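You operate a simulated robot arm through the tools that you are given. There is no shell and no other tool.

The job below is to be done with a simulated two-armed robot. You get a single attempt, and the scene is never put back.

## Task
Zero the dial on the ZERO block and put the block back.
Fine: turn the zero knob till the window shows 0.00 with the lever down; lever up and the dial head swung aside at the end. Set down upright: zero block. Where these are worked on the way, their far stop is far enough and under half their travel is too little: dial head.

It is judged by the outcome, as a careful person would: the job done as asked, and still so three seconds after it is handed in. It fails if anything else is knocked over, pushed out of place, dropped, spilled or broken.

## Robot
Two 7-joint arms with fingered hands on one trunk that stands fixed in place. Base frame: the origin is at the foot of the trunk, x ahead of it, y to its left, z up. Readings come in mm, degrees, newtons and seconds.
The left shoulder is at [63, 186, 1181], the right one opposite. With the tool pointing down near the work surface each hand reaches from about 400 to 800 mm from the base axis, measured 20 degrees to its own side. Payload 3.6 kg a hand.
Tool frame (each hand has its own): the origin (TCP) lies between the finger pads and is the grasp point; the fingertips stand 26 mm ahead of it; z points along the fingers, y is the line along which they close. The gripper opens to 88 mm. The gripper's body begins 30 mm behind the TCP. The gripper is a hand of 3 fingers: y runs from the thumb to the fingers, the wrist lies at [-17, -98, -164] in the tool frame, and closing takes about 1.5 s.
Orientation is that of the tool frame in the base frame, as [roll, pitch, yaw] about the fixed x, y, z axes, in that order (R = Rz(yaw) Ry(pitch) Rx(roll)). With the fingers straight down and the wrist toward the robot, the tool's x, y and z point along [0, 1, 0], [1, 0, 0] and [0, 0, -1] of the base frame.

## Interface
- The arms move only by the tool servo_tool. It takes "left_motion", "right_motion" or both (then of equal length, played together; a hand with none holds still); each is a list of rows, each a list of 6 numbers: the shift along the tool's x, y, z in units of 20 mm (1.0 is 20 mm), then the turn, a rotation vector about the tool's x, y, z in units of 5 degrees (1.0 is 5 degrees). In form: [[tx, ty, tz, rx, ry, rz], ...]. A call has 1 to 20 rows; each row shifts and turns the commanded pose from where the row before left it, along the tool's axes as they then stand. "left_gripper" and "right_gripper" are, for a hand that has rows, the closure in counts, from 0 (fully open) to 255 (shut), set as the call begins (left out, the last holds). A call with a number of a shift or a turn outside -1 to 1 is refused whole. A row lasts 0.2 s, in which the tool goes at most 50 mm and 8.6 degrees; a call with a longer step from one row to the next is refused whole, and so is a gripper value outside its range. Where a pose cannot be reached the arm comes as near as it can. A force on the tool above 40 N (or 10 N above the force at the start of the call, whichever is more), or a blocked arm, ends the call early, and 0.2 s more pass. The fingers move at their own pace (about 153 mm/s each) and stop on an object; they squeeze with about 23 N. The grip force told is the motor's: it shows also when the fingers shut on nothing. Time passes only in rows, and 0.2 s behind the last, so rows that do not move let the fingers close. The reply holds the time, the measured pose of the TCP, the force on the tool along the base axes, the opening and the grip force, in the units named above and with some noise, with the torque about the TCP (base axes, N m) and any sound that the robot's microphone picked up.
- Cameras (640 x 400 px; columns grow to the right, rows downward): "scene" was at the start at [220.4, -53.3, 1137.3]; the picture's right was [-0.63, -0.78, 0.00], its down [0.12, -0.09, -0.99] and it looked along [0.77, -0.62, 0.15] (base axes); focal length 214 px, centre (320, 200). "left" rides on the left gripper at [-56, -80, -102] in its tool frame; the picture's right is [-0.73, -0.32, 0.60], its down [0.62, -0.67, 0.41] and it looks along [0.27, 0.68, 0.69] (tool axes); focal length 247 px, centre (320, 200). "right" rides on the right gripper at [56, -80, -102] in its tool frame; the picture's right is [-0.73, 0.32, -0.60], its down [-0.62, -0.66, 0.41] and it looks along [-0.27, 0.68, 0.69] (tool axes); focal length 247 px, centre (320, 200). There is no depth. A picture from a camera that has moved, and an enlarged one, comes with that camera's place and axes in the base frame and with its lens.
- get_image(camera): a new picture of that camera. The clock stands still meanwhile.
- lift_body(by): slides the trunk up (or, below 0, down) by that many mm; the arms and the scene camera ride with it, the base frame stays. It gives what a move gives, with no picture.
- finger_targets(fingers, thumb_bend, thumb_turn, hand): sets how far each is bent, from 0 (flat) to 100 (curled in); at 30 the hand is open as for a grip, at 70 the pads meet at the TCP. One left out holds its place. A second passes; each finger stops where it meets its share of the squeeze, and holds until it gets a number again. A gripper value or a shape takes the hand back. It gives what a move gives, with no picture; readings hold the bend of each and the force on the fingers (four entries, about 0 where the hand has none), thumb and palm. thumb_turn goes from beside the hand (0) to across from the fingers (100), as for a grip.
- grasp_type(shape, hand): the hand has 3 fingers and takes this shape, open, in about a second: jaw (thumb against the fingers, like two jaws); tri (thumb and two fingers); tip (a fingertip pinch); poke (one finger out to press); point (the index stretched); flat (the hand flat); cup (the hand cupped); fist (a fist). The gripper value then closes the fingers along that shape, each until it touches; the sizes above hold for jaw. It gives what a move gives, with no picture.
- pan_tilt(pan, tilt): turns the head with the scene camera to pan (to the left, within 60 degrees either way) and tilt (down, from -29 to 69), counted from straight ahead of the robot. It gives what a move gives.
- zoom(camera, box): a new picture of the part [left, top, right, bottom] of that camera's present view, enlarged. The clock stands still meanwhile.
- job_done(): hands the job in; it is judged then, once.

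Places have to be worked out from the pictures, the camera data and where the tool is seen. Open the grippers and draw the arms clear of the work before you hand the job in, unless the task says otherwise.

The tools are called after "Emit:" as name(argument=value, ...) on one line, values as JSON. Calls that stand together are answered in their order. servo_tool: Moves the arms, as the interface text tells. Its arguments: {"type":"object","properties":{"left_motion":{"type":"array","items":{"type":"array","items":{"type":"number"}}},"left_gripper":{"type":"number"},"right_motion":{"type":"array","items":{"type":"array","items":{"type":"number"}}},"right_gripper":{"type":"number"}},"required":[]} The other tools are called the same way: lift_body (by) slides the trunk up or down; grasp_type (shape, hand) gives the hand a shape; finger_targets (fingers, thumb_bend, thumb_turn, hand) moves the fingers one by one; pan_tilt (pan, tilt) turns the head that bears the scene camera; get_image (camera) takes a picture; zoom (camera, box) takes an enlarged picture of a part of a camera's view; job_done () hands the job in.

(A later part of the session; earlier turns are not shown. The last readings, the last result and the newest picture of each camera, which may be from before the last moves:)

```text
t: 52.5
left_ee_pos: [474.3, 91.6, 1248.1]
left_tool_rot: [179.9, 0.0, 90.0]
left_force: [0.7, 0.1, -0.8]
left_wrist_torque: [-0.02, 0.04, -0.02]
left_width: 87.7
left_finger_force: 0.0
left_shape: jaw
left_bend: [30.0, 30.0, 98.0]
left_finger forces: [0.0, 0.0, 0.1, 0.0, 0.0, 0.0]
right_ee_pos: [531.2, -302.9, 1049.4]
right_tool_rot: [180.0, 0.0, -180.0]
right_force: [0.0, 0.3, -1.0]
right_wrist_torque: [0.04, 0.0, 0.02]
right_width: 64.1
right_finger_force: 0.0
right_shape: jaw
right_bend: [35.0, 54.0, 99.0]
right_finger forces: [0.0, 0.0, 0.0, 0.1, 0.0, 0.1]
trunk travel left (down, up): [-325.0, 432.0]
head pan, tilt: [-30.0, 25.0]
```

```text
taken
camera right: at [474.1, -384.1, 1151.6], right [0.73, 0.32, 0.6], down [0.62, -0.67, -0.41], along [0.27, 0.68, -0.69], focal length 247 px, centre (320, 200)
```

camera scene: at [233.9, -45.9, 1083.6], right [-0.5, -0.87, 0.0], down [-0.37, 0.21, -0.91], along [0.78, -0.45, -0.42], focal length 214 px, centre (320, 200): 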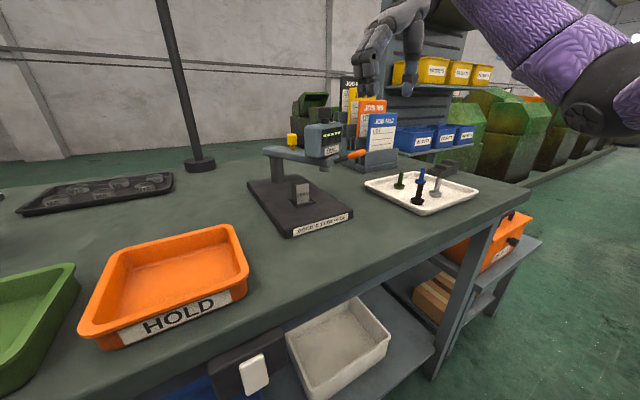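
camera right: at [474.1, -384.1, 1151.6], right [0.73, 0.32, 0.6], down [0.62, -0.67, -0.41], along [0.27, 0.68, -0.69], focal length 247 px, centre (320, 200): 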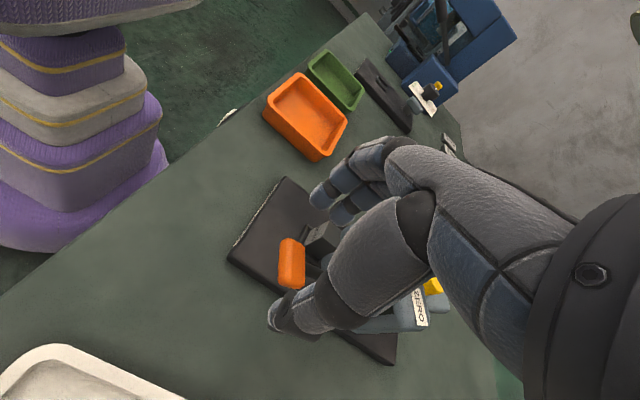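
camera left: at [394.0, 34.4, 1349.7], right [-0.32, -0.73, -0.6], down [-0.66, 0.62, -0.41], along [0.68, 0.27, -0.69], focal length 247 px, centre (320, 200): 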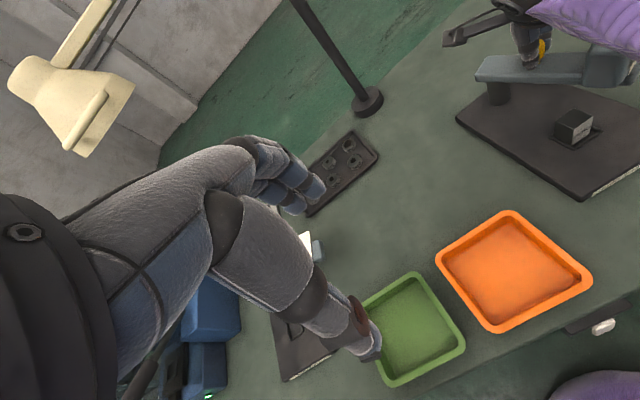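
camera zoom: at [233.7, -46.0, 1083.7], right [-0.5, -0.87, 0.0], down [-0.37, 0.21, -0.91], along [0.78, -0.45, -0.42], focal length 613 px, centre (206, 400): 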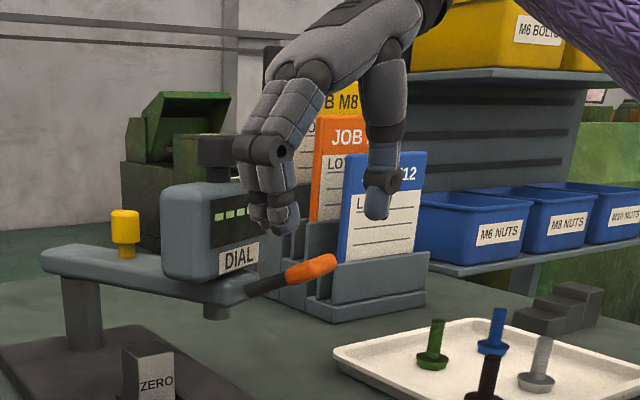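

The paddle lies midway between the fingers and the thumb. I descend to about z=1003 around it.

Emit:
servo_tool(right_motion=[[0, 0, 0.6, 0, 0, 0], [0, 0, 0.6, 0, 0, 0], [0, 0, 0.6, 0, 0, 0], [0, 0, 0.5, 0, 0, 0], [0, 0, 0, 0, 0, 0]])

Emit:
zoom(camera="scene", box=[280, 60, 440, 200])

Emit:
get_image(camera="right")

```text
t: 53.7
left_ee_pos: [473.5, 92.0, 1248.0]
left_tool_rot: [-179.9, 0.0, 90.0]
left_force: [-0.7, 0.0, 0.1]
left_wrist_torque: [-0.01, 0.01, -0.02]
left_width: 87.7
left_finger_force: 0.0
left_shape: jaw
left_bend: [30.0, 30.0, 98.0]
left_finger forces: [0.0, 0.1, 0.0, 0.1, 0.0, 0.0]
right_ee_pos: [531.1, -303.7, 1003.6]
right_tool_rot: [180.0, 0.1, 179.9]
right_force: [-0.2, -0.3, 0.3]
right_wrist_torque: [0.01, 0.0, 0.03]
right_width: 63.9
right_finger_force: 0.0
right_shape: jaw
right_bend: [35.0, 54.0, 99.0]
right_finger forces: [0.0, 0.0, 0.0, 0.1, 0.0, 0.0]
trunk travel left (down, up): [-325.0, 432.0]
head pan, tilt: [-30.0, 25.0]
```

```text
2.86 times, centred on (360, 130) of scene
camera zoom: at [233.7, -46.0, 1083.7], right [-0.5, -0.87, 0.0], down [-0.37, 0.21, -0.91], along [0.78, -0.45, -0.42], focal length 613 px, centre (206, 400)
```

zoom: 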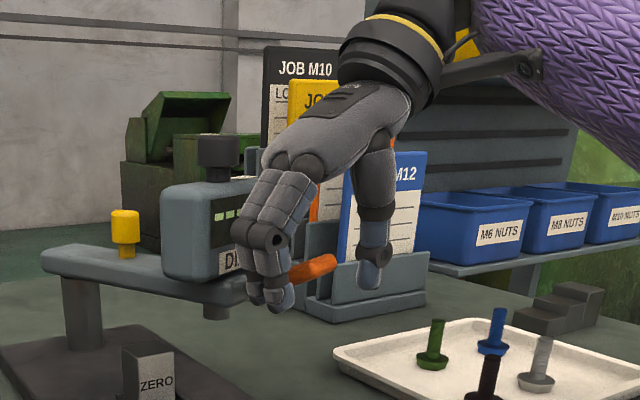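

```text
taken
camera right: at [474.0, -383.6, 1106.1], right [0.74, 0.32, 0.6], down [0.62, -0.67, -0.41], along [0.27, 0.68, -0.69], focal length 247 px, centre (320, 200)
```

right: 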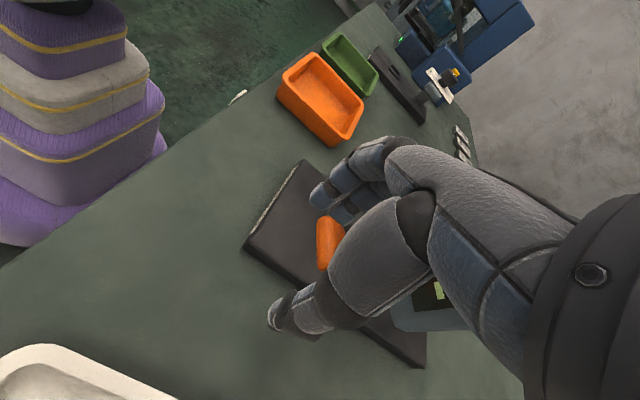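

The paddle is between the thumb and fingers. I close loosely to a cage and move along the arc about the post, pushing the head toward the nest.

Emit:
servo_tool(right_motion=[[0, 0, 0, 0, 0, 0], [0, 0, 0, 0, 0, 0], [0, 0, 0, 0, 0, 0], [0.305, 0.735, 0, 0, 0, 0], [0.255, 0.75, 0, 0, 0, 0], [0.195, 0.77, 0, 0, 0, 0], [0, 0, 0, 0, 0, 0]], right_gripper=135)

Emit:
zoom(camera="scene", box=[260, 60, 420, 200])

Emit:
get_image(camera="right")

```text
t: 55.3
left_ee_pos: [473.9, 91.5, 1248.7]
left_tool_rot: [180.0, 0.1, 90.1]
left_force: [-0.6, 0.6, 0.4]
left_wrist_torque: [0.0, 0.0, -0.02]
left_width: 87.6
left_finger_force: 0.1
left_shape: jaw
left_bend: [30.0, 30.0, 98.0]
left_finger forces: [0.0, 0.0, 0.0, 0.0, 0.1, 0.0]
right_ee_pos: [514.3, -259.5, 1002.5]
right_tool_rot: [-179.9, 0.0, 179.8]
right_force: [-3.7, -1.1, -0.4]
right_wrist_torque: [0.01, 0.02, -0.11]
right_width: 42.6
right_finger_force: 0.1
right_shape: jaw
right_bend: [44.0, 68.0, 99.0]
right_finger forces: [0.1, 0.0, 0.0, 0.0, 3.2, 0.0]
trunk travel left (down, up): [-325.0, 432.0]
head pan, tilt: [-30.0, 25.0]
```

```text
2.86 times, centred on (340, 130) of scene
camera zoom: at [233.3, -46.2, 1083.7], right [-0.5, -0.87, 0.0], down [-0.37, 0.21, -0.91], along [0.78, -0.45, -0.42], focal length 613 px, centre (263, 400)
```

zoom: 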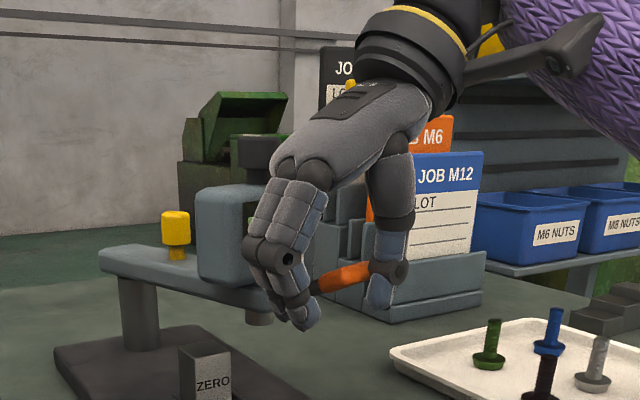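

```text
taken
camera right: at [457.9, -339.5, 1105.8], right [0.74, 0.32, 0.6], down [0.62, -0.67, -0.41], along [0.27, 0.68, -0.69], focal length 247 px, centre (320, 200)
```

right: 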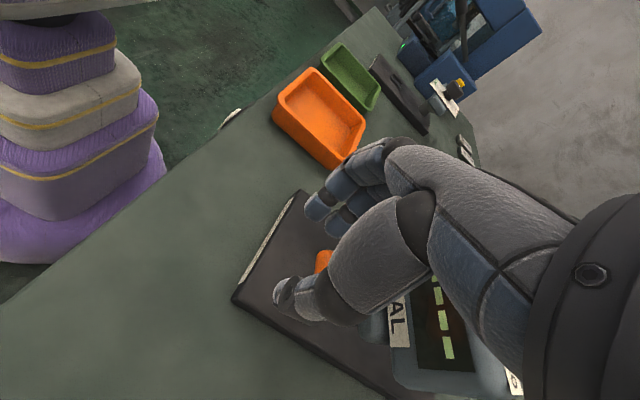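

The thumb is pushing with about 3 N and the head follows. I continue along the arc to the far stop.

Emit:
servo_tool(right_motion=[[0.14, 0.78, 0, 0, 0, 0], [0.085, 0.79, 0, 0, 0, 0], [0.03, 0.795, 0, 0, 0, 0], [0, 0, 0, 0, 0, 0]])

Emit:
zoom(camera="scene", box=[240, 60, 400, 200])

Emit:
get_image(camera="right")

```text
t: 56.3
left_ee_pos: [473.8, 91.3, 1249.1]
left_tool_rot: [180.0, 0.0, 90.0]
left_force: [-0.9, -0.2, -1.0]
left_wrist_torque: [0.0, 0.02, -0.01]
left_width: 87.9
left_finger_force: 0.2
left_shape: jaw
left_bend: [30.0, 30.0, 98.0]
left_finger forces: [0.0, 0.0, 0.0, 0.0, 0.0, 0.1]
right_ee_pos: [508.4, -212.4, 1004.0]
right_tool_rot: [-180.0, 0.0, 180.0]
right_force: [-10.2, -1.5, -1.4]
right_wrist_torque: [0.04, 0.08, -0.37]
right_width: 43.3
right_finger_force: 0.1
right_shape: jaw
right_bend: [44.0, 68.0, 95.0]
right_finger forces: [0.1, 0.0, 0.0, 0.0, 10.0, 0.0]
trunk travel left (down, up): [-325.0, 432.0]
head pan, tilt: [-30.0, 25.0]
```

```text
2.86 times, centred on (320, 130) of scene
camera zoom: at [232.6, -46.3, 1083.9], right [-0.5, -0.87, 0.0], down [-0.37, 0.21, -0.91], along [0.79, -0.45, -0.42], focal length 613 px, centre (320, 400)
```

zoom: 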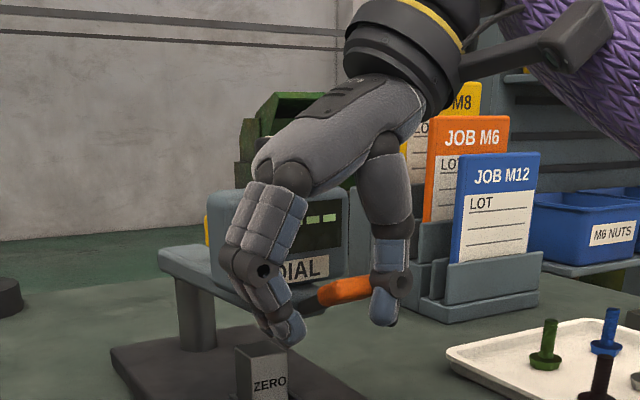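

```text
taken
camera right: at [451.7, -291.5, 1106.8], right [0.74, 0.32, 0.6], down [0.62, -0.67, -0.41], along [0.27, 0.68, -0.69], focal length 247 px, centre (320, 200)
```

right: 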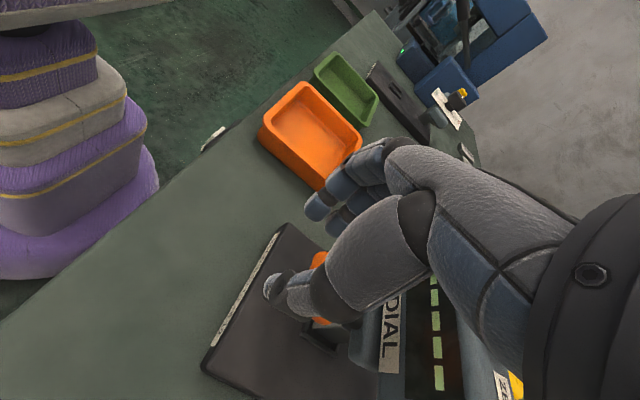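

The head is at about 85°, but the push has become mostly radial, with the thumb on the paddle's outer corner. I back off slightly, move 12 mm inward along the lever, and push again from the paddle's side.

Emit:
servo_tool(right_motion=[[0, -0.6, 0, 0, 0, 0], [-0.6, 0, 0, 0, 0, 0], [0, 0.3, 0, 0, 0, 0], [0, 0.3, 0, 0, 0, 0], [0, 0.2, 0, 0, 0, 0], [0, 0, 0, 0, 0, 0]])

Emit:
zoom(camera="scene", box=[240, 60, 400, 200])

Emit:
zoom(camera="right", box=[180, 180, 460, 400])

```text
t: 57.7
left_ee_pos: [471.2, 91.5, 1248.7]
left_tool_rot: [179.9, 0.1, 90.0]
left_force: [0.6, 0.4, -0.6]
left_wrist_torque: [-0.01, 0.02, 0.0]
left_width: 87.8
left_finger_force: 0.0
left_shape: jaw
left_bend: [30.0, 30.0, 98.0]
left_finger forces: [0.0, 0.0, 0.0, 0.0, 0.0, 0.0]
right_ee_pos: [519.7, -207.2, 1003.8]
right_tool_rot: [-180.0, 0.1, 180.0]
right_force: [-19.6, -2.0, 3.2]
right_wrist_torque: [-0.14, 0.19, -0.71]
right_width: 46.3
right_finger_force: 0.2
right_shape: jaw
right_bend: [44.0, 66.0, 88.0]
right_finger forces: [0.1, 0.0, 0.1, 0.1, 21.2, 0.0]
trunk travel left (down, up): [-325.0, 432.0]
head pan, tilt: [-30.0, 25.0]
```

```text
2.86 times, centred on (320, 130) of scene
camera zoom: at [231.2, -46.2, 1084.3], right [-0.5, -0.87, 0.0], down [-0.36, 0.21, -0.91], along [0.79, -0.45, -0.42], focal length 613 px, centre (320, 400)
```

zoom: 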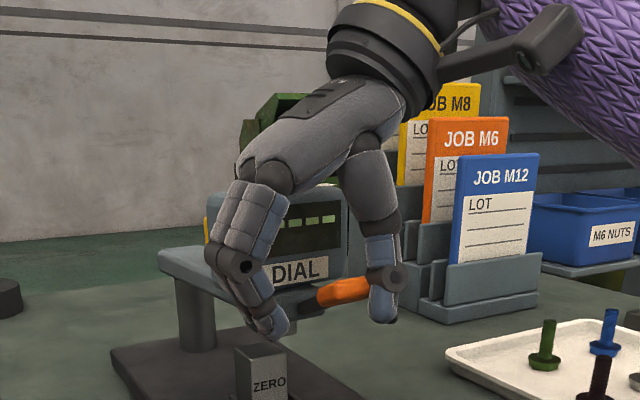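

```text
1.82 times, centred on (320, 290) of right
camera zoom: at [463.0, -288.3, 1107.3], right [0.73, 0.32, 0.6], down [0.62, -0.67, -0.41], along [0.27, 0.68, -0.69], focal length 449 px, centre (320, 36)
```

zoom: 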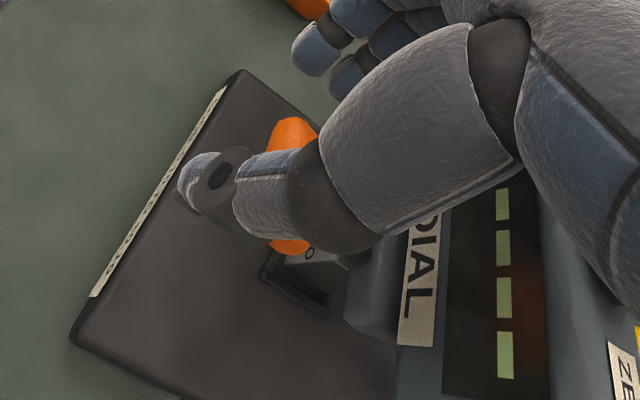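

The contact force is purely radial, so the thumb has been pressing on the paddle's outer end rather than its side. I back out, open wider, go around to the side, then slide in again.

Emit:
servo_tool(right_motion=[[0.5, 0, 0, 0, 0, 0], [0.6, 0, 0, 0, 0, 0], [0, 0, 0, 0, 0, 0], [0, 0, 0, 0, 0, 0], [0, 0, 0, 0, 0, 0], [0, 0, 0, 0, 0, 0]], right_gripper=10)

Emit:
zoom(camera="scene", box=[240, 60, 400, 200])

Emit:
zoom(camera="right", box=[180, 180, 460, 400])

```text
t: 59.1
left_ee_pos: [474.8, 92.4, 1247.2]
left_tool_rot: [179.9, 0.0, 90.0]
left_force: [-0.6, 0.3, 0.1]
left_wrist_torque: [-0.03, -0.01, -0.02]
left_width: 87.8
left_finger_force: 0.1
left_shape: jaw
left_bend: [30.0, 30.0, 98.0]
left_finger forces: [0.1, 0.1, 0.1, 0.0, 0.0, 0.0]
right_ee_pos: [501.2, -208.8, 1002.6]
right_tool_rot: [180.0, 0.1, 179.9]
right_force: [-0.1, -0.2, -0.4]
right_wrist_torque: [0.01, 0.03, -0.02]
right_width: 84.7
right_finger_force: 0.1
right_shape: jaw
right_bend: [30.0, 30.0, 98.0]
right_finger forces: [0.0, 0.0, 0.0, 0.1, 0.1, 0.0]
trunk travel left (down, up): [-325.0, 432.0]
head pan, tilt: [-30.0, 25.0]
```

```text
2.86 times, centred on (320, 130) of scene
camera zoom: at [233.7, -46.0, 1083.7], right [-0.5, -0.87, 0.0], down [-0.37, 0.21, -0.91], along [0.78, -0.45, -0.42], focal length 613 px, centre (320, 400)
```

zoom: 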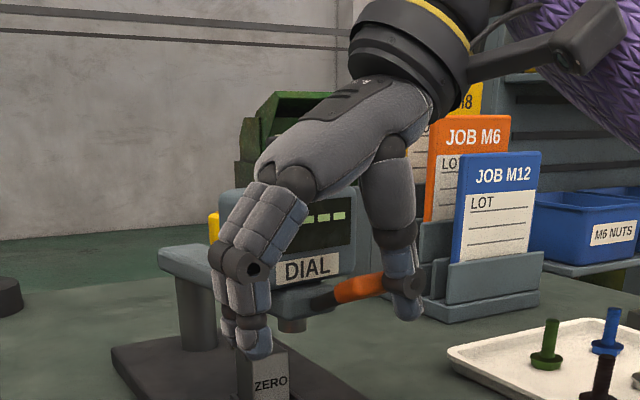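

```text
1.82 times, centred on (320, 290) of right
camera zoom: at [444.3, -288.5, 1105.4], right [0.74, 0.32, 0.6], down [0.62, -0.67, -0.41], along [0.27, 0.68, -0.69], focal length 449 px, centre (320, 36)
```

zoom: 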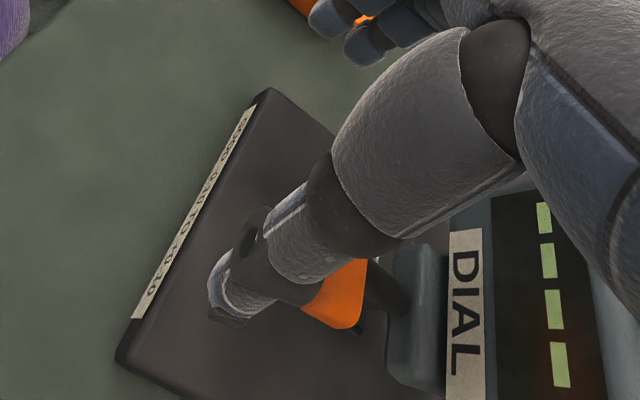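

The thumb is now off the paddle, which sits at about φ=82°, centred near [522, -241]. I shift the hand 18 mm to the right, then 22 mm inward along the lever, so the thumb is beside the paddle.

Emit:
servo_tool(right_motion=[[0, -0.5, 0, 0, 0, 0], [0, -0.5, 0, 0, 0, 0], [-0.5, 0, 0, 0, 0, 0], [-0.6, 0, 0, 0, 0, 0], [0, 0, 0, 0, 0, 0]])

Emit:
zoom(camera="scene", box=[240, 60, 400, 200])

Emit:
zoom(camera="right", box=[180, 180, 460, 400])

```text
t: 60.3
left_ee_pos: [473.3, 92.5, 1247.5]
left_tool_rot: [-180.0, 0.1, 90.1]
left_force: [-0.7, -0.5, -0.2]
left_wrist_torque: [-0.02, 0.02, -0.02]
left_width: 87.6
left_finger_force: 0.1
left_shape: jaw
left_bend: [30.0, 30.0, 98.0]
left_finger forces: [0.0, 0.0, 0.0, 0.0, 0.0, 0.1]
right_ee_pos: [522.6, -228.4, 1002.3]
right_tool_rot: [179.9, 0.0, 179.9]
right_force: [-0.3, 0.1, -0.3]
right_wrist_torque: [0.01, 0.0, 0.02]
right_width: 84.5
right_finger_force: 0.1
right_shape: jaw
right_bend: [30.0, 30.0, 98.0]
right_finger forces: [0.1, 0.0, 0.0, 0.1, 0.1, 0.0]
trunk travel left (down, up): [-325.0, 432.0]
head pan, tilt: [-30.0, 25.0]
```

```text
2.86 times, centred on (320, 130) of scene
camera zoom: at [233.6, -46.0, 1083.7], right [-0.5, -0.87, 0.0], down [-0.37, 0.21, -0.91], along [0.78, -0.45, -0.42], focal length 613 px, centre (320, 400)
```

zoom: 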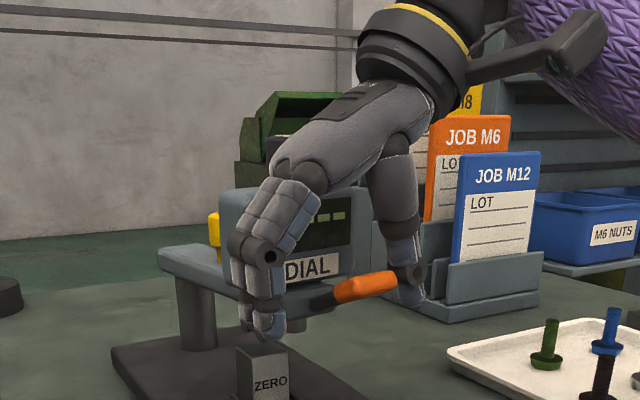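

```text
1.82 times, centred on (320, 290) of right
camera zoom: at [465.8, -307.4, 1105.3], right [0.74, 0.32, 0.6], down [0.62, -0.67, -0.41], along [0.27, 0.68, -0.69], focal length 449 px, centre (320, 36)
```

zoom: 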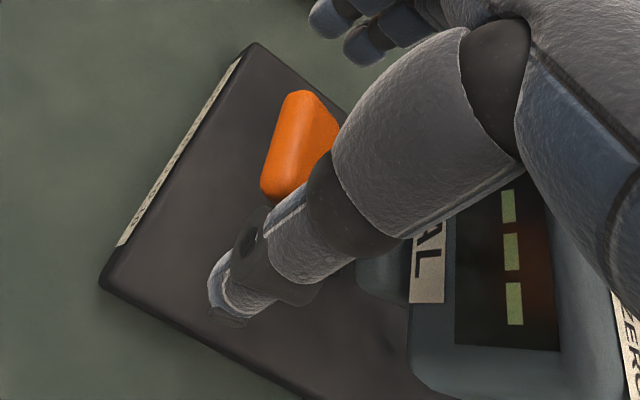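

Now the paddle (about 32 mm wide) lies squarely between the thumb and the fingers. I close on its sides.

Emit:
servo_tool(right_motion=[[0, 0, 0, 0, 0, 0], [0, 0, 0, 0, 0, 0], [0, 0, 0, 0, 0, 0], [0, 0, 0, 0, 0, 0], [0, 0, 0, 0, 0, 0], [0, 0, 0, 0, 0, 0], [0, 0, 0, 0, 0, 0], [0, 0, 0, 0, 0, 0]], right_gripper=185)

Emit:
zoom(camera="scene", box=[240, 60, 400, 200])

Emit:
zoom(camera="right", box=[180, 180, 460, 400])

```text
t: 62.1
left_ee_pos: [475.9, 92.5, 1248.1]
left_tool_rot: [-180.0, 0.1, 90.0]
left_force: [-0.4, -0.2, 0.0]
left_wrist_torque: [-0.02, -0.01, 0.0]
left_width: 87.9
left_finger_force: 0.0
left_shape: jaw
left_bend: [30.0, 30.0, 98.0]
left_finger forces: [0.1, 0.1, 0.0, 0.1, 0.0, 0.0]
right_ee_pos: [523.0, -227.1, 999.6]
right_tool_rot: [180.0, -0.1, 180.0]
right_force: [-4.2, -1.3, -13.4]
right_wrist_torque: [-0.11, -0.02, -0.05]
right_width: 22.8
right_finger_force: 22.9
right_shape: jaw
right_bend: [59.0, 73.0, 100.0]
right_finger forces: [19.3, 4.1, 0.0, 0.0, 22.5, 0.1]
trunk travel left (down, up): [-325.0, 432.0]
head pan, tilt: [-30.0, 25.0]
```

```text
2.86 times, centred on (320, 130) of scene
camera zoom: at [234.1, -46.4, 1083.4], right [-0.5, -0.87, 0.0], down [-0.37, 0.21, -0.91], along [0.78, -0.45, -0.42], focal length 613 px, centre (320, 400)
```

zoom: 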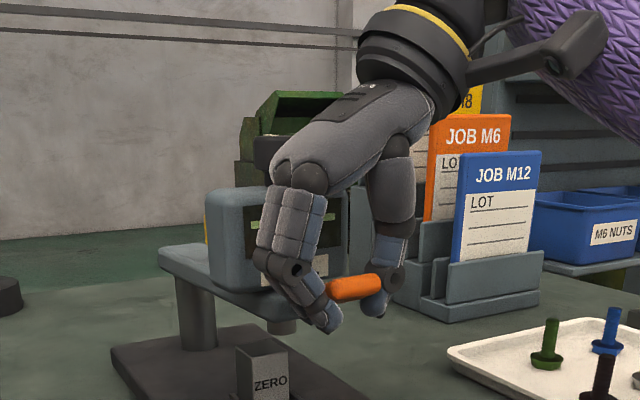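

```text
1.82 times, centred on (320, 290) of right
camera zoom: at [466.1, -307.8, 1104.4], right [0.74, 0.32, 0.6], down [0.62, -0.67, -0.41], along [0.27, 0.67, -0.69], focal length 449 px, centre (320, 36)
```

zoom: 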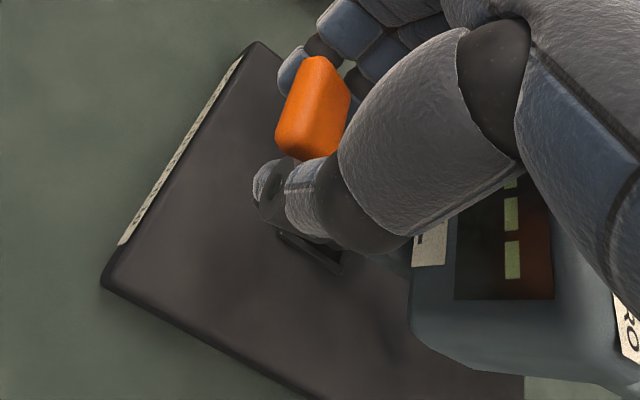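

The paddle is gripped, and the lever is being lifted slightly against its upper stop (-13 N). I lower a few millimetres to relieve that and swing the last few degrees in y.

Emit:
servo_tool(right_motion=[[0, 0, 0.15, 0, 0, 0], [0, 0.2, 0, 0, 0, 0], [0, 0.2, 0, 0, 0, 0], [0, 0.2, 0, 0, 0, 0], [0, 0.2, 0, 0, 0, 0], [0, 0, 0, 0, 0, 0]])

Emit:
zoom(camera="scene", box=[240, 60, 400, 200])

Emit:
zoom(camera="right", box=[180, 180, 460, 400])

```text
t: 63.5
left_ee_pos: [474.7, 91.6, 1246.8]
left_tool_rot: [-180.0, 0.0, 90.0]
left_force: [-0.1, -0.1, 1.1]
left_wrist_torque: [0.03, 0.0, 0.0]
left_width: 87.7
left_finger_force: 0.0
left_shape: jaw
left_bend: [30.0, 30.0, 98.0]
left_finger forces: [0.0, 0.0, 0.0, 0.1, 0.0, 0.0]
right_ee_pos: [522.4, -211.1, 1001.2]
right_tool_rot: [179.9, 0.1, 179.9]
right_force: [-3.4, -0.7, -2.3]
right_wrist_torque: [-0.19, -0.03, -0.23]
right_width: 23.4
right_finger_force: 22.6
right_shape: jaw
right_bend: [59.0, 73.0, 100.0]
right_finger forces: [17.7, 2.6, 0.0, 0.0, 20.7, 0.0]
trunk travel left (down, up): [-325.0, 432.0]
head pan, tilt: [-30.0, 25.0]
```

```text
2.86 times, centred on (320, 130) of scene
camera zoom: at [233.6, -46.2, 1083.7], right [-0.5, -0.87, 0.0], down [-0.37, 0.21, -0.91], along [0.78, -0.45, -0.42], focal length 613 px, centre (320, 400)
```

zoom: 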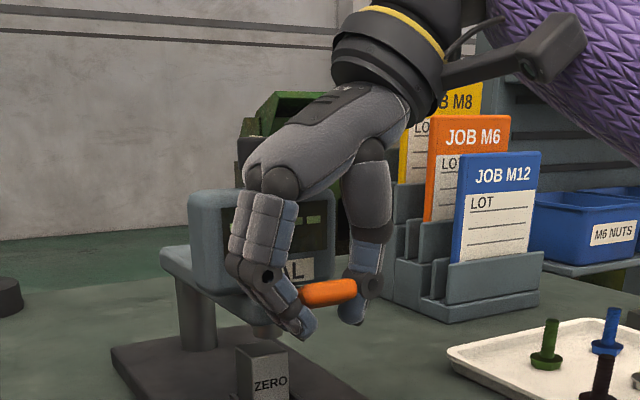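

```text
1.82 times, centred on (320, 290) of right
camera zoom: at [465.8, -291.6, 1103.2], right [0.73, 0.32, 0.6], down [0.62, -0.67, -0.41], along [0.27, 0.68, -0.69], focal length 449 px, centre (320, 36)
```

zoom: 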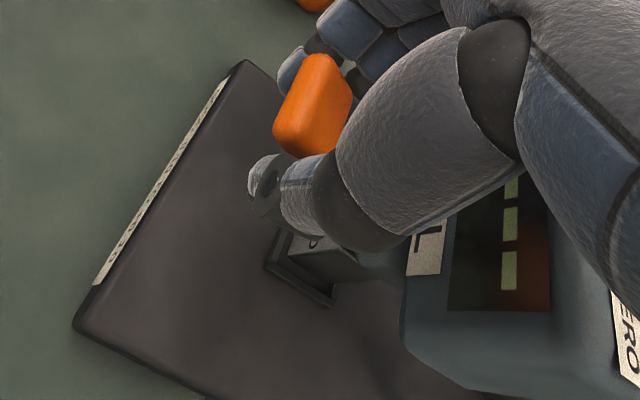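

Side force is still small, so the stop is not yet reached; the head is at about 88°. I continue +y in small steps until it builds up.

Emit:
servo_tool(right_motion=[[0, 0.2, 0, 0, 0, 0], [0, 0.2, 0, 0, 0, 0], [0, 0, 0, 0, 0, 0]])

Emit:
servo_tool(right_motion=[[0, 0.15, 0, 0, 0, 0], [0, 0.15, 0, 0, 0, 0], [0, 0, 0, 0, 0, 0]])

Emit:
zoom(camera="scene", box=[240, 60, 400, 200])

```text
t: 64.3
left_ee_pos: [474.2, 89.5, 1248.5]
left_tool_rot: [-180.0, -0.1, 89.9]
left_force: [0.4, -0.3, -0.4]
left_wrist_torque: [0.01, 0.03, 0.0]
left_width: 87.9
left_finger_force: 0.0
left_shape: jaw
left_bend: [30.0, 30.0, 98.0]
left_finger forces: [0.0, 0.0, 0.0, 0.1, 0.1, 0.0]
right_ee_pos: [523.1, -206.4, 999.5]
right_tool_rot: [-179.9, 0.0, 179.8]
right_force: [-1.4, -13.7, -0.4]
right_wrist_torque: [-0.34, -0.04, -0.18]
right_width: 23.6
right_finger_force: 22.9
right_shape: jaw
right_bend: [62.0, 73.0, 100.0]
right_finger forces: [13.8, 2.2, 0.1, 0.0, 25.8, 0.0]
trunk travel left (down, up): [-325.0, 432.0]
head pan, tilt: [-30.0, 25.0]
```

```text
t: 65.1
left_ee_pos: [474.3, 88.4, 1248.5]
left_tool_rot: [179.9, -0.3, 89.9]
left_force: [-0.7, -0.3, -1.0]
left_wrist_torque: [0.02, -0.01, 0.04]
left_width: 87.6
left_finger_force: 0.0
left_shape: jaw
left_bend: [30.0, 30.0, 98.0]
left_finger forces: [0.1, 0.0, 0.0, 0.0, 0.1, 0.0]
right_ee_pos: [522.3, -201.9, 1001.1]
right_tool_rot: [-180.0, 0.0, 179.8]
right_force: [-1.9, -26.2, 1.1]
right_wrist_torque: [-0.58, -0.01, -0.13]
right_width: 24.5
right_finger_force: 23.1
right_shape: jaw
right_bend: [75.0, 71.0, 99.0]
right_finger forces: [10.1, 2.0, 0.1, 0.0, 29.0, 0.1]
trunk travel left (down, up): [-325.0, 432.0]
head pan, tilt: [-30.0, 25.0]
```

```text
2.86 times, centred on (320, 130) of scene
camera zoom: at [233.4, -49.0, 1083.6], right [-0.5, -0.87, 0.0], down [-0.37, 0.21, -0.91], along [0.78, -0.45, -0.42], focal length 613 px, centre (320, 400)
```

zoom: 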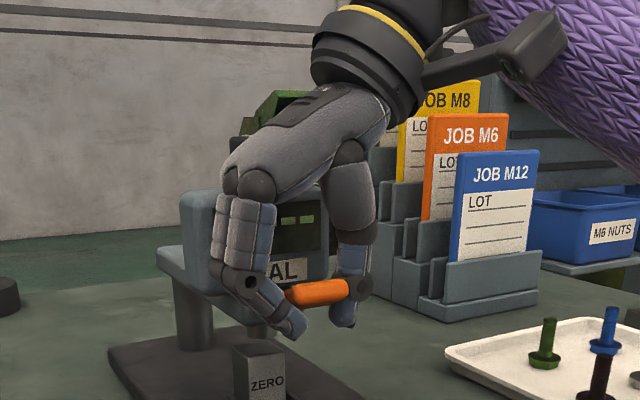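

The side force of 26 N shows the head is on its far stop over the nest. I relax the push, loosen the grip, shift the hand 7 mm outward for more clearance from the head, and look.

Emit:
servo_tool(right_motion=[[0, -0.3, 0, 0, 0, 0], [0, -0.15, 0, 0, 0, 0], [0, 0, 0, 0, 0, 0], [0, 0, 0, 0, 0, 0]], right_gripper=140)

Emit:
servo_tool(right_motion=[[0.35, 0, 0, 0, 0, 0], [0, 0, 0, 0, 0, 0]])

Emit:
zoom(camera="scene", box=[240, 60, 400, 200])

Emit:
zoom(camera="right", box=[180, 180, 460, 400])

Emit:
zoom(camera="left", box=[440, 0, 640, 200])

```text
t: 66.1
left_ee_pos: [473.9, 92.1, 1248.0]
left_tool_rot: [-180.0, 0.0, 90.0]
left_force: [-0.1, 0.6, -0.6]
left_wrist_torque: [-0.01, 0.0, 0.01]
left_width: 87.8
left_finger_force: 0.1
left_shape: jaw
left_bend: [30.0, 30.0, 98.0]
left_finger forces: [0.0, 0.1, 0.0, 0.0, 0.1, 0.0]
right_ee_pos: [522.9, -205.8, 1000.8]
right_tool_rot: [179.9, 0.0, 180.0]
right_force: [-1.6, -0.6, -0.8]
right_wrist_torque: [0.0, 0.04, -0.01]
right_width: 39.8
right_finger_force: 0.0
right_shape: jaw
right_bend: [45.0, 69.0, 100.0]
right_finger forces: [0.0, 0.0, 0.1, 0.0, 0.2, 0.0]
trunk travel left (down, up): [-325.0, 432.0]
head pan, tilt: [-30.0, 25.0]
```

```text
t: 66.7
left_ee_pos: [474.5, 92.8, 1247.0]
left_tool_rot: [180.0, 0.0, 90.0]
left_force: [0.3, 0.7, 0.8]
left_wrist_torque: [-0.02, -0.04, -0.01]
left_width: 87.6
left_finger_force: 0.1
left_shape: jaw
left_bend: [30.0, 30.0, 98.0]
left_finger forces: [0.1, 0.0, 0.1, 0.0, 0.1, 0.0]
right_ee_pos: [515.8, -206.8, 1000.0]
right_tool_rot: [180.0, 0.0, 179.8]
right_force: [0.0, 0.7, -0.2]
right_wrist_torque: [-0.01, 0.04, -0.01]
right_width: 39.7
right_finger_force: 0.1
right_shape: jaw
right_bend: [45.0, 69.0, 100.0]
right_finger forces: [0.1, 0.1, 0.1, 0.0, 0.0, 0.0]
trunk travel left (down, up): [-325.0, 432.0]
head pan, tilt: [-30.0, 25.0]
```

```text
2.86 times, centred on (320, 130) of scene
camera zoom: at [233.8, -45.9, 1083.6], right [-0.5, -0.87, 0.0], down [-0.37, 0.21, -0.91], along [0.78, -0.45, -0.42], focal length 613 px, centre (320, 400)
```

zoom: 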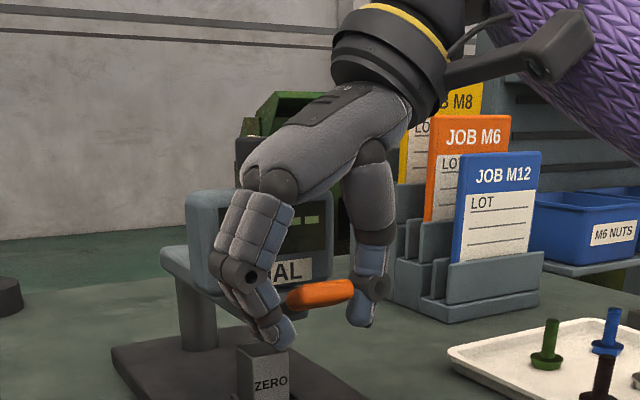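

```text
1.82 times, centred on (320, 290) of right
camera zoom: at [458.4, -286.7, 1102.9], right [0.74, 0.32, 0.6], down [0.62, -0.67, -0.41], along [0.27, 0.68, -0.69], focal length 449 px, centre (320, 36)
```

zoom: 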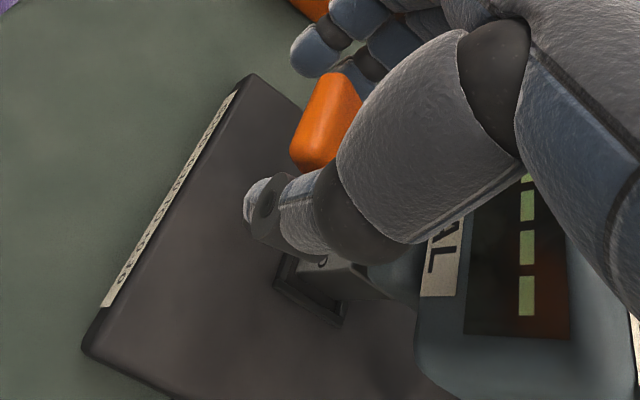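

```text
2.00 times, centred on (540, 100) of left
camera zoom: at [395.0, 34.9, 1349.4], right [-0.32, -0.73, -0.6], down [-0.67, 0.62, -0.41], along [0.68, 0.27, -0.69], focal length 494 px, centre (-120, 400)
```

zoom: 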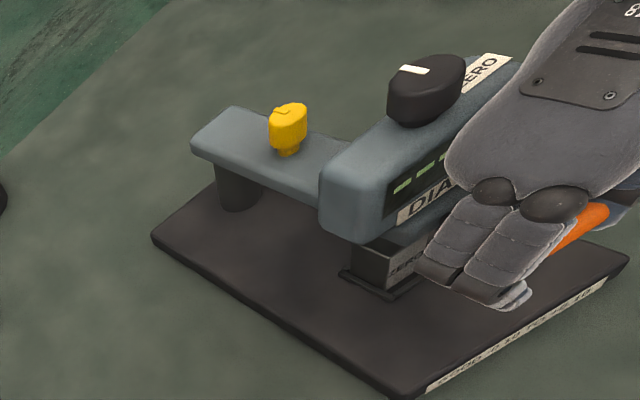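

The left camera shows the head over the block and the hand clear of the head's face. I re-close on the paddle and press it down in small steps while watching forces.

Emit:
servo_tool(right_motion=[[0, -0.15, 0, 0, 0, 0], [0, 0, 0, 0, 0, 0], [0, 0, 0, 0, 0, 0], [0, 0, 0, 0, 0, 0], [0, 0, 0, 0, 0, 0], [0, 0, 0, 0, 0, 0]], right_gripper=185)

Emit:
servo_tool(right_motion=[[0, 0, 0.25, 0, 0, 0], [0, 0, 0.25, 0, 0, 0], [0, 0, 0.25, 0, 0, 0], [0, 0, 0, 0, 0, 0]])

Emit:
zoom(camera="scene", box=[240, 60, 400, 200])

Emit:
zoom(camera="right", box=[180, 180, 460, 400])

```text
t: 68.1
left_ee_pos: [473.1, 91.5, 1247.5]
left_tool_rot: [180.0, -0.1, 90.0]
left_force: [-0.3, 0.5, -0.4]
left_wrist_torque: [-0.04, 0.01, 0.02]
left_width: 87.7
left_finger_force: 0.1
left_shape: jaw
left_bend: [30.0, 30.0, 98.0]
left_finger forces: [0.0, 0.0, 0.0, 0.1, 0.0, 0.1]
right_ee_pos: [515.0, -209.9, 1000.1]
right_tool_rot: [-180.0, 0.0, 180.0]
right_force: [-0.4, 0.2, -1.1]
right_wrist_torque: [0.05, 0.01, 0.0]
right_width: 25.8
right_finger_force: 0.0
right_shape: jaw
right_bend: [53.0, 72.0, 100.0]
right_finger forces: [0.1, 1.6, 0.0, 0.1, 1.4, 0.0]
trunk travel left (down, up): [-325.0, 432.0]
head pan, tilt: [-30.0, 25.0]
```

```text
t: 69.1
left_ee_pos: [473.6, 91.7, 1246.9]
left_tool_rot: [-180.0, 0.0, 90.0]
left_force: [0.7, 0.2, -0.4]
left_wrist_torque: [0.0, -0.01, 0.01]
left_width: 87.8
left_finger_force: 0.0
left_shape: jaw
left_bend: [30.0, 30.0, 98.0]
left_finger forces: [0.1, 0.1, 0.0, 0.0, 0.0, 0.0]
right_ee_pos: [515.5, -209.7, 985.2]
right_tool_rot: [180.0, 0.1, -180.0]
right_force: [0.5, -0.3, -0.3]
right_wrist_torque: [0.0, 0.0, -0.02]
right_width: 24.3
right_finger_force: 0.0
right_shape: jaw
right_bend: [53.0, 73.0, 100.0]
right_finger forces: [0.1, 0.0, 0.0, 0.1, 0.1, 0.0]
trunk travel left (down, up): [-325.0, 432.0]
head pan, tilt: [-30.0, 25.0]
```

```text
2.86 times, centred on (320, 130) of scene
camera zoom: at [233.7, -46.0, 1083.7], right [-0.5, -0.87, 0.0], down [-0.37, 0.21, -0.91], along [0.78, -0.45, -0.42], focal length 613 px, centre (320, 400)
```

zoom: 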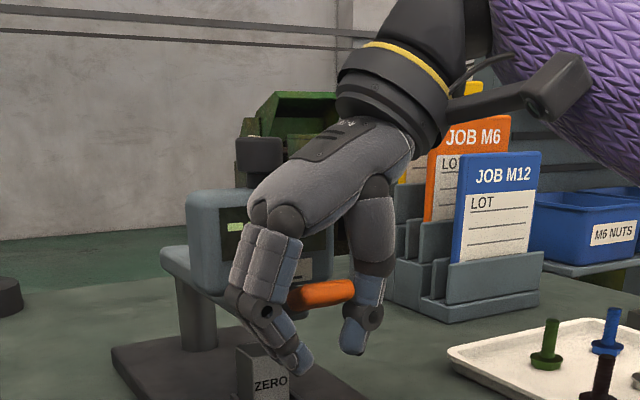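

```text
1.82 times, centred on (320, 290) of right
camera zoom: at [458.8, -290.2, 1086.7], right [0.74, 0.32, 0.6], down [0.62, -0.67, -0.41], along [0.27, 0.68, -0.69], focal length 449 px, centre (320, 36)
```

zoom: 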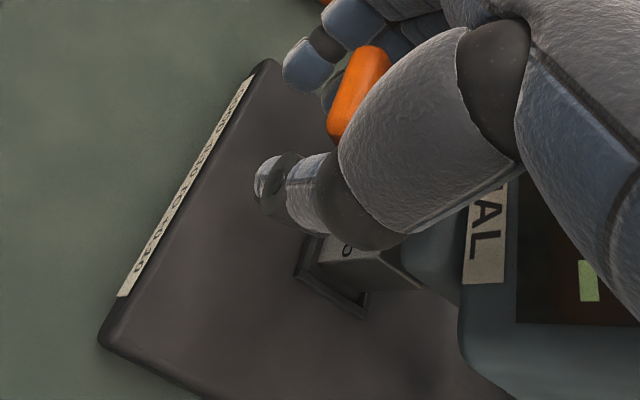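

The light grip slid down past the paddle, which stayed up. I go back up and grip it firmly before pressing down.

Emit:
servo_tool(right_motion=[[0, 0, -0.25, 0, 0, 0], [0, 0, -0.25, 0, 0, 0], [0, 0, -0.2, 0, 0, 0], [0, 0, 0, 0, 0, 0]])

Emit:
servo_tool(right_motion=[[0, 0, 0, 0, 0, 0], [0, 0, 0, 0, 0, 0], [0, 0, 0, 0, 0, 0], [0, 0, 0, 0, 0, 0], [0, 0, 0.2, 0, 0, 0], [0, 0, 0.2, 0, 0, 0], [0, 0, 0.2, 0, 0, 0], [0, 0, 0, 0, 0, 0]], right_gripper=240)

Emit:
zoom(camera="scene", box=[240, 60, 400, 200])

Emit:
zoom(camera="right", box=[180, 180, 460, 400])

```text
t: 70.1
left_ee_pos: [474.5, 91.3, 1248.0]
left_tool_rot: [-180.0, 0.0, 90.0]
left_force: [0.5, -0.2, -1.1]
left_wrist_torque: [0.01, 0.0, -0.01]
left_width: 87.7
left_finger_force: 0.1
left_shape: jaw
left_bend: [30.0, 30.0, 98.0]
left_finger forces: [0.1, 0.0, 0.0, 0.0, 0.0, 0.0]
right_ee_pos: [516.3, -210.0, 996.7]
right_tool_rot: [-180.0, 0.0, 179.9]
right_force: [-0.4, -0.7, -2.8]
right_wrist_torque: [0.01, -0.01, -0.02]
right_width: 24.7
right_finger_force: 0.0
right_shape: jaw
right_bend: [53.0, 73.0, 100.0]
right_finger forces: [0.0, 1.0, 0.0, 0.1, 1.6, 0.0]
trunk travel left (down, up): [-325.0, 432.0]
head pan, tilt: [-30.0, 25.0]
```

```text
t: 71.9
left_ee_pos: [473.1, 92.5, 1248.7]
left_tool_rot: [-179.9, 0.1, 90.1]
left_force: [1.0, -0.9, -0.4]
left_wrist_torque: [0.01, -0.01, 0.02]
left_width: 87.6
left_finger_force: 0.1
left_shape: jaw
left_bend: [30.0, 30.0, 98.0]
left_finger forces: [0.0, 0.0, 0.0, 0.0, 0.0, 0.0]
right_ee_pos: [515.8, -209.1, 985.4]
right_tool_rot: [179.9, 0.0, -180.0]
right_force: [-3.3, 0.4, 1.7]
right_wrist_torque: [0.05, -0.04, 0.17]
right_width: 22.5
right_finger_force: 22.7
right_shape: jaw
right_bend: [64.0, 76.0, 100.0]
right_finger forces: [0.8, 18.7, 0.0, 0.1, 18.4, 0.0]
trunk travel left (down, up): [-325.0, 432.0]
head pan, tilt: [-30.0, 25.0]
```

```text
2.86 times, centred on (320, 130) of scene
camera zoom: at [233.2, -45.9, 1083.8], right [-0.5, -0.87, 0.0], down [-0.37, 0.21, -0.91], along [0.78, -0.45, -0.42], focal length 613 px, centre (320, 400)
```

zoom: 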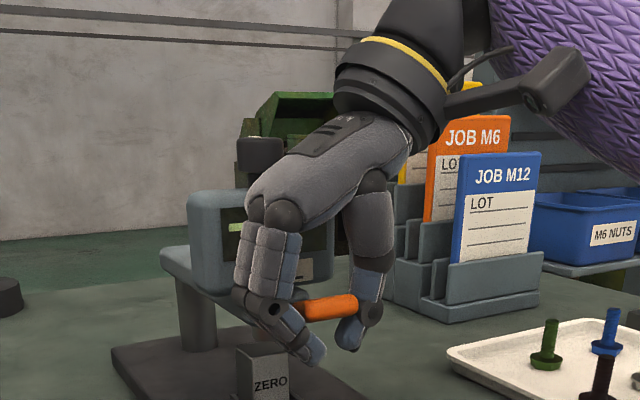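

```text
1.82 times, centred on (320, 290) of right
camera zoom: at [458.8, -289.0, 1089.3], right [0.73, 0.32, 0.6], down [0.62, -0.67, -0.41], along [0.27, 0.68, -0.69], focal length 449 px, centre (320, 36)
```

zoom: 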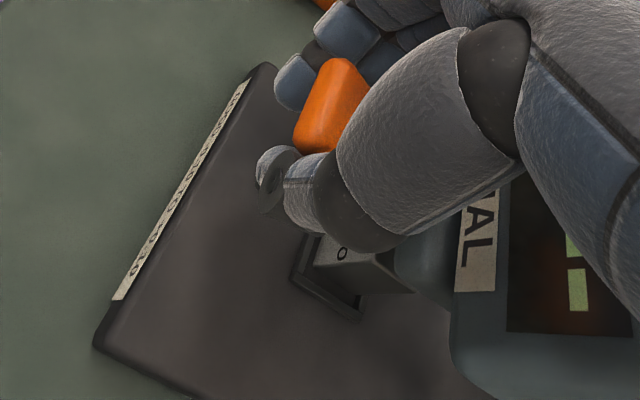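

With the firm grip the paddle moves down with the hand at low force. I continue downward.

Emit:
servo_tool(right_motion=[[0, 0, 0.25, 0, 0, 0], [0, 0, 0.25, 0, 0, 0], [0, 0, 0.25, 0, 0, 0], [0, 0, 0, 0, 0, 0]])

Emit:
zoom(camera="scene", box=[240, 60, 400, 200])

Emit:
zoom(camera="right", box=[180, 180, 460, 400])

Emit:
zoom(camera="left", box=[440, 0, 640, 200])

```text
t: 72.9
left_ee_pos: [474.2, 92.0, 1247.2]
left_tool_rot: [-179.9, -0.1, 90.0]
left_force: [-0.2, 0.6, -0.3]
left_wrist_torque: [0.02, -0.02, 0.03]
left_width: 87.6
left_finger_force: 0.1
left_shape: jaw
left_bend: [30.0, 30.0, 98.0]
left_finger forces: [0.1, 0.0, 0.0, 0.0, 0.0, 0.0]
right_ee_pos: [516.5, -209.2, 971.6]
right_tool_rot: [-180.0, 0.0, 179.9]
right_force: [-1.7, -0.4, 0.3]
right_wrist_torque: [-0.16, -0.04, -0.04]
right_width: 21.0
right_finger_force: 22.9
right_shape: jaw
right_bend: [74.0, 78.0, 100.0]
right_finger forces: [9.2, 8.9, 0.1, 0.0, 18.8, 0.1]
trunk travel left (down, up): [-325.0, 432.0]
head pan, tilt: [-30.0, 25.0]
```

```text
2.86 times, centred on (320, 130) of scene
camera zoom: at [233.5, -46.0, 1083.7], right [-0.5, -0.87, 0.0], down [-0.37, 0.21, -0.91], along [0.78, -0.45, -0.42], focal length 613 px, centre (320, 400)
```

zoom: 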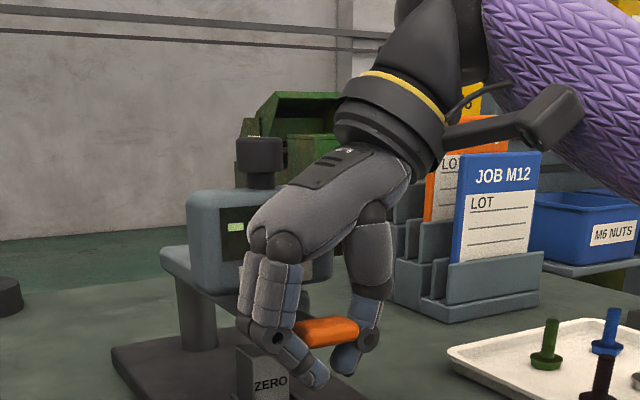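

```text
1.82 times, centred on (320, 290) of right
camera zoom: at [459.3, -289.6, 1074.0], right [0.74, 0.32, 0.6], down [0.62, -0.67, -0.41], along [0.27, 0.67, -0.69], focal length 449 px, centre (320, 36)
```

zoom: 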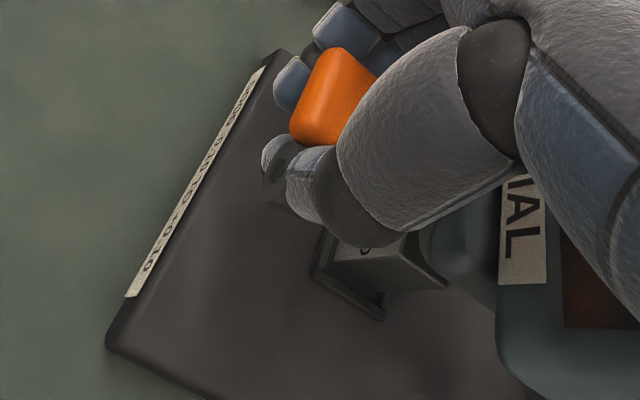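

```text
2.00 times, centred on (540, 100) of left
camera zoom: at [394.6, 34.8, 1349.5], right [-0.32, -0.73, -0.6], down [-0.66, 0.62, -0.41], along [0.68, 0.27, -0.69], focal length 494 px, centre (-120, 400)
```

zoom: 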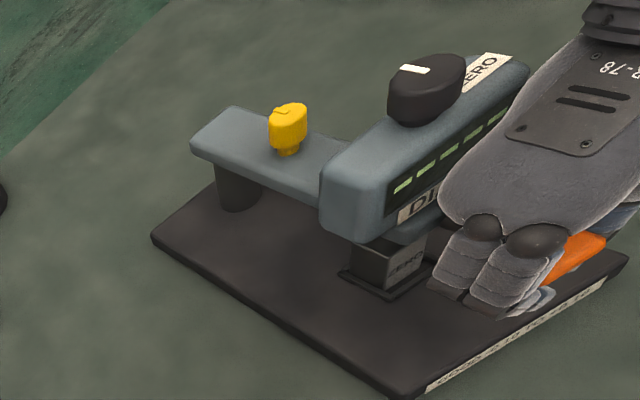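

The lever is coming down smoothly and the window still shows dashes. I continue another 15 mm.

Emit:
servo_tool(right_motion=[[0, 0, 0.25, 0, 0, 0], [0, 0, 0.25, 0, 0, 0], [0, 0, 0.25, 0, 0, 0], [0, 0, 0, 0, 0, 0]])

Emit:
zoom(camera="scene", box=[240, 60, 400, 200])

Emit:
zoom(camera="right", box=[180, 180, 460, 400])

Emit:
zoom(camera="left", box=[440, 0, 640, 200])

```text
t: 73.9
left_ee_pos: [475.1, 92.1, 1248.0]
left_tool_rot: [-179.9, 0.0, 90.0]
left_force: [0.2, 0.7, -0.8]
left_wrist_torque: [-0.01, 0.0, -0.02]
left_width: 87.6
left_finger_force: 0.2
left_shape: jaw
left_bend: [30.0, 30.0, 98.0]
left_finger forces: [0.0, 0.0, 0.0, 0.0, 0.0, 0.1]
right_ee_pos: [516.8, -210.7, 955.7]
right_tool_rot: [180.0, 0.0, 179.8]
right_force: [7.8, -2.4, 3.9]
right_wrist_torque: [-0.14, -0.01, -0.25]
right_width: 18.2
right_finger_force: 22.5
right_shape: jaw
right_bend: [75.0, 80.0, 100.0]
right_finger forces: [14.6, 0.3, 0.1, 0.0, 16.0, 0.0]
trunk travel left (down, up): [-325.0, 432.0]
head pan, tilt: [-30.0, 25.0]
```

```text
2.86 times, centred on (320, 130) of scene
camera zoom: at [234.4, -46.1, 1083.5], right [-0.5, -0.87, 0.0], down [-0.37, 0.21, -0.91], along [0.78, -0.45, -0.42], focal length 613 px, centre (320, 400)
```

zoom: 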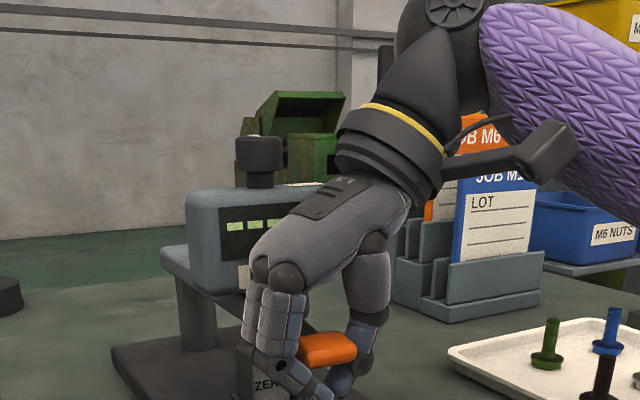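

```text
1.82 times, centred on (320, 290) of right
camera zoom: at [459.7, -290.1, 1058.4], right [0.74, 0.32, 0.6], down [0.62, -0.67, -0.41], along [0.27, 0.67, -0.69], focal length 449 px, centre (320, 36)
```

zoom: 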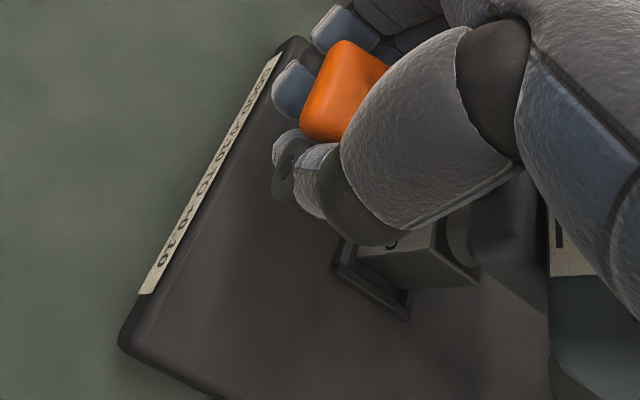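

```text
2.00 times, centred on (540, 100) of left
camera zoom: at [395.7, 34.7, 1349.2], right [-0.32, -0.73, -0.6], down [-0.67, 0.62, -0.41], along [0.67, 0.27, -0.69], focal length 494 px, centre (-120, 400)
```

zoom: 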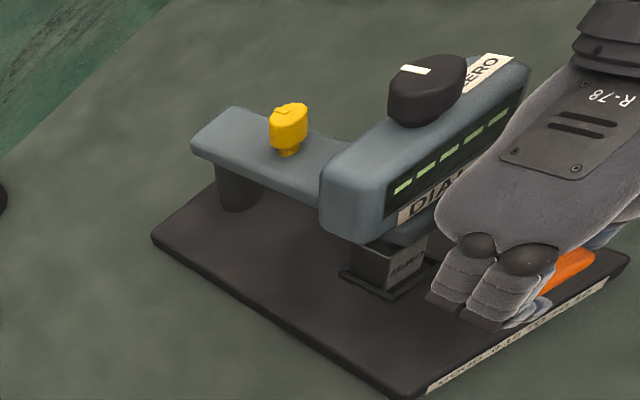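

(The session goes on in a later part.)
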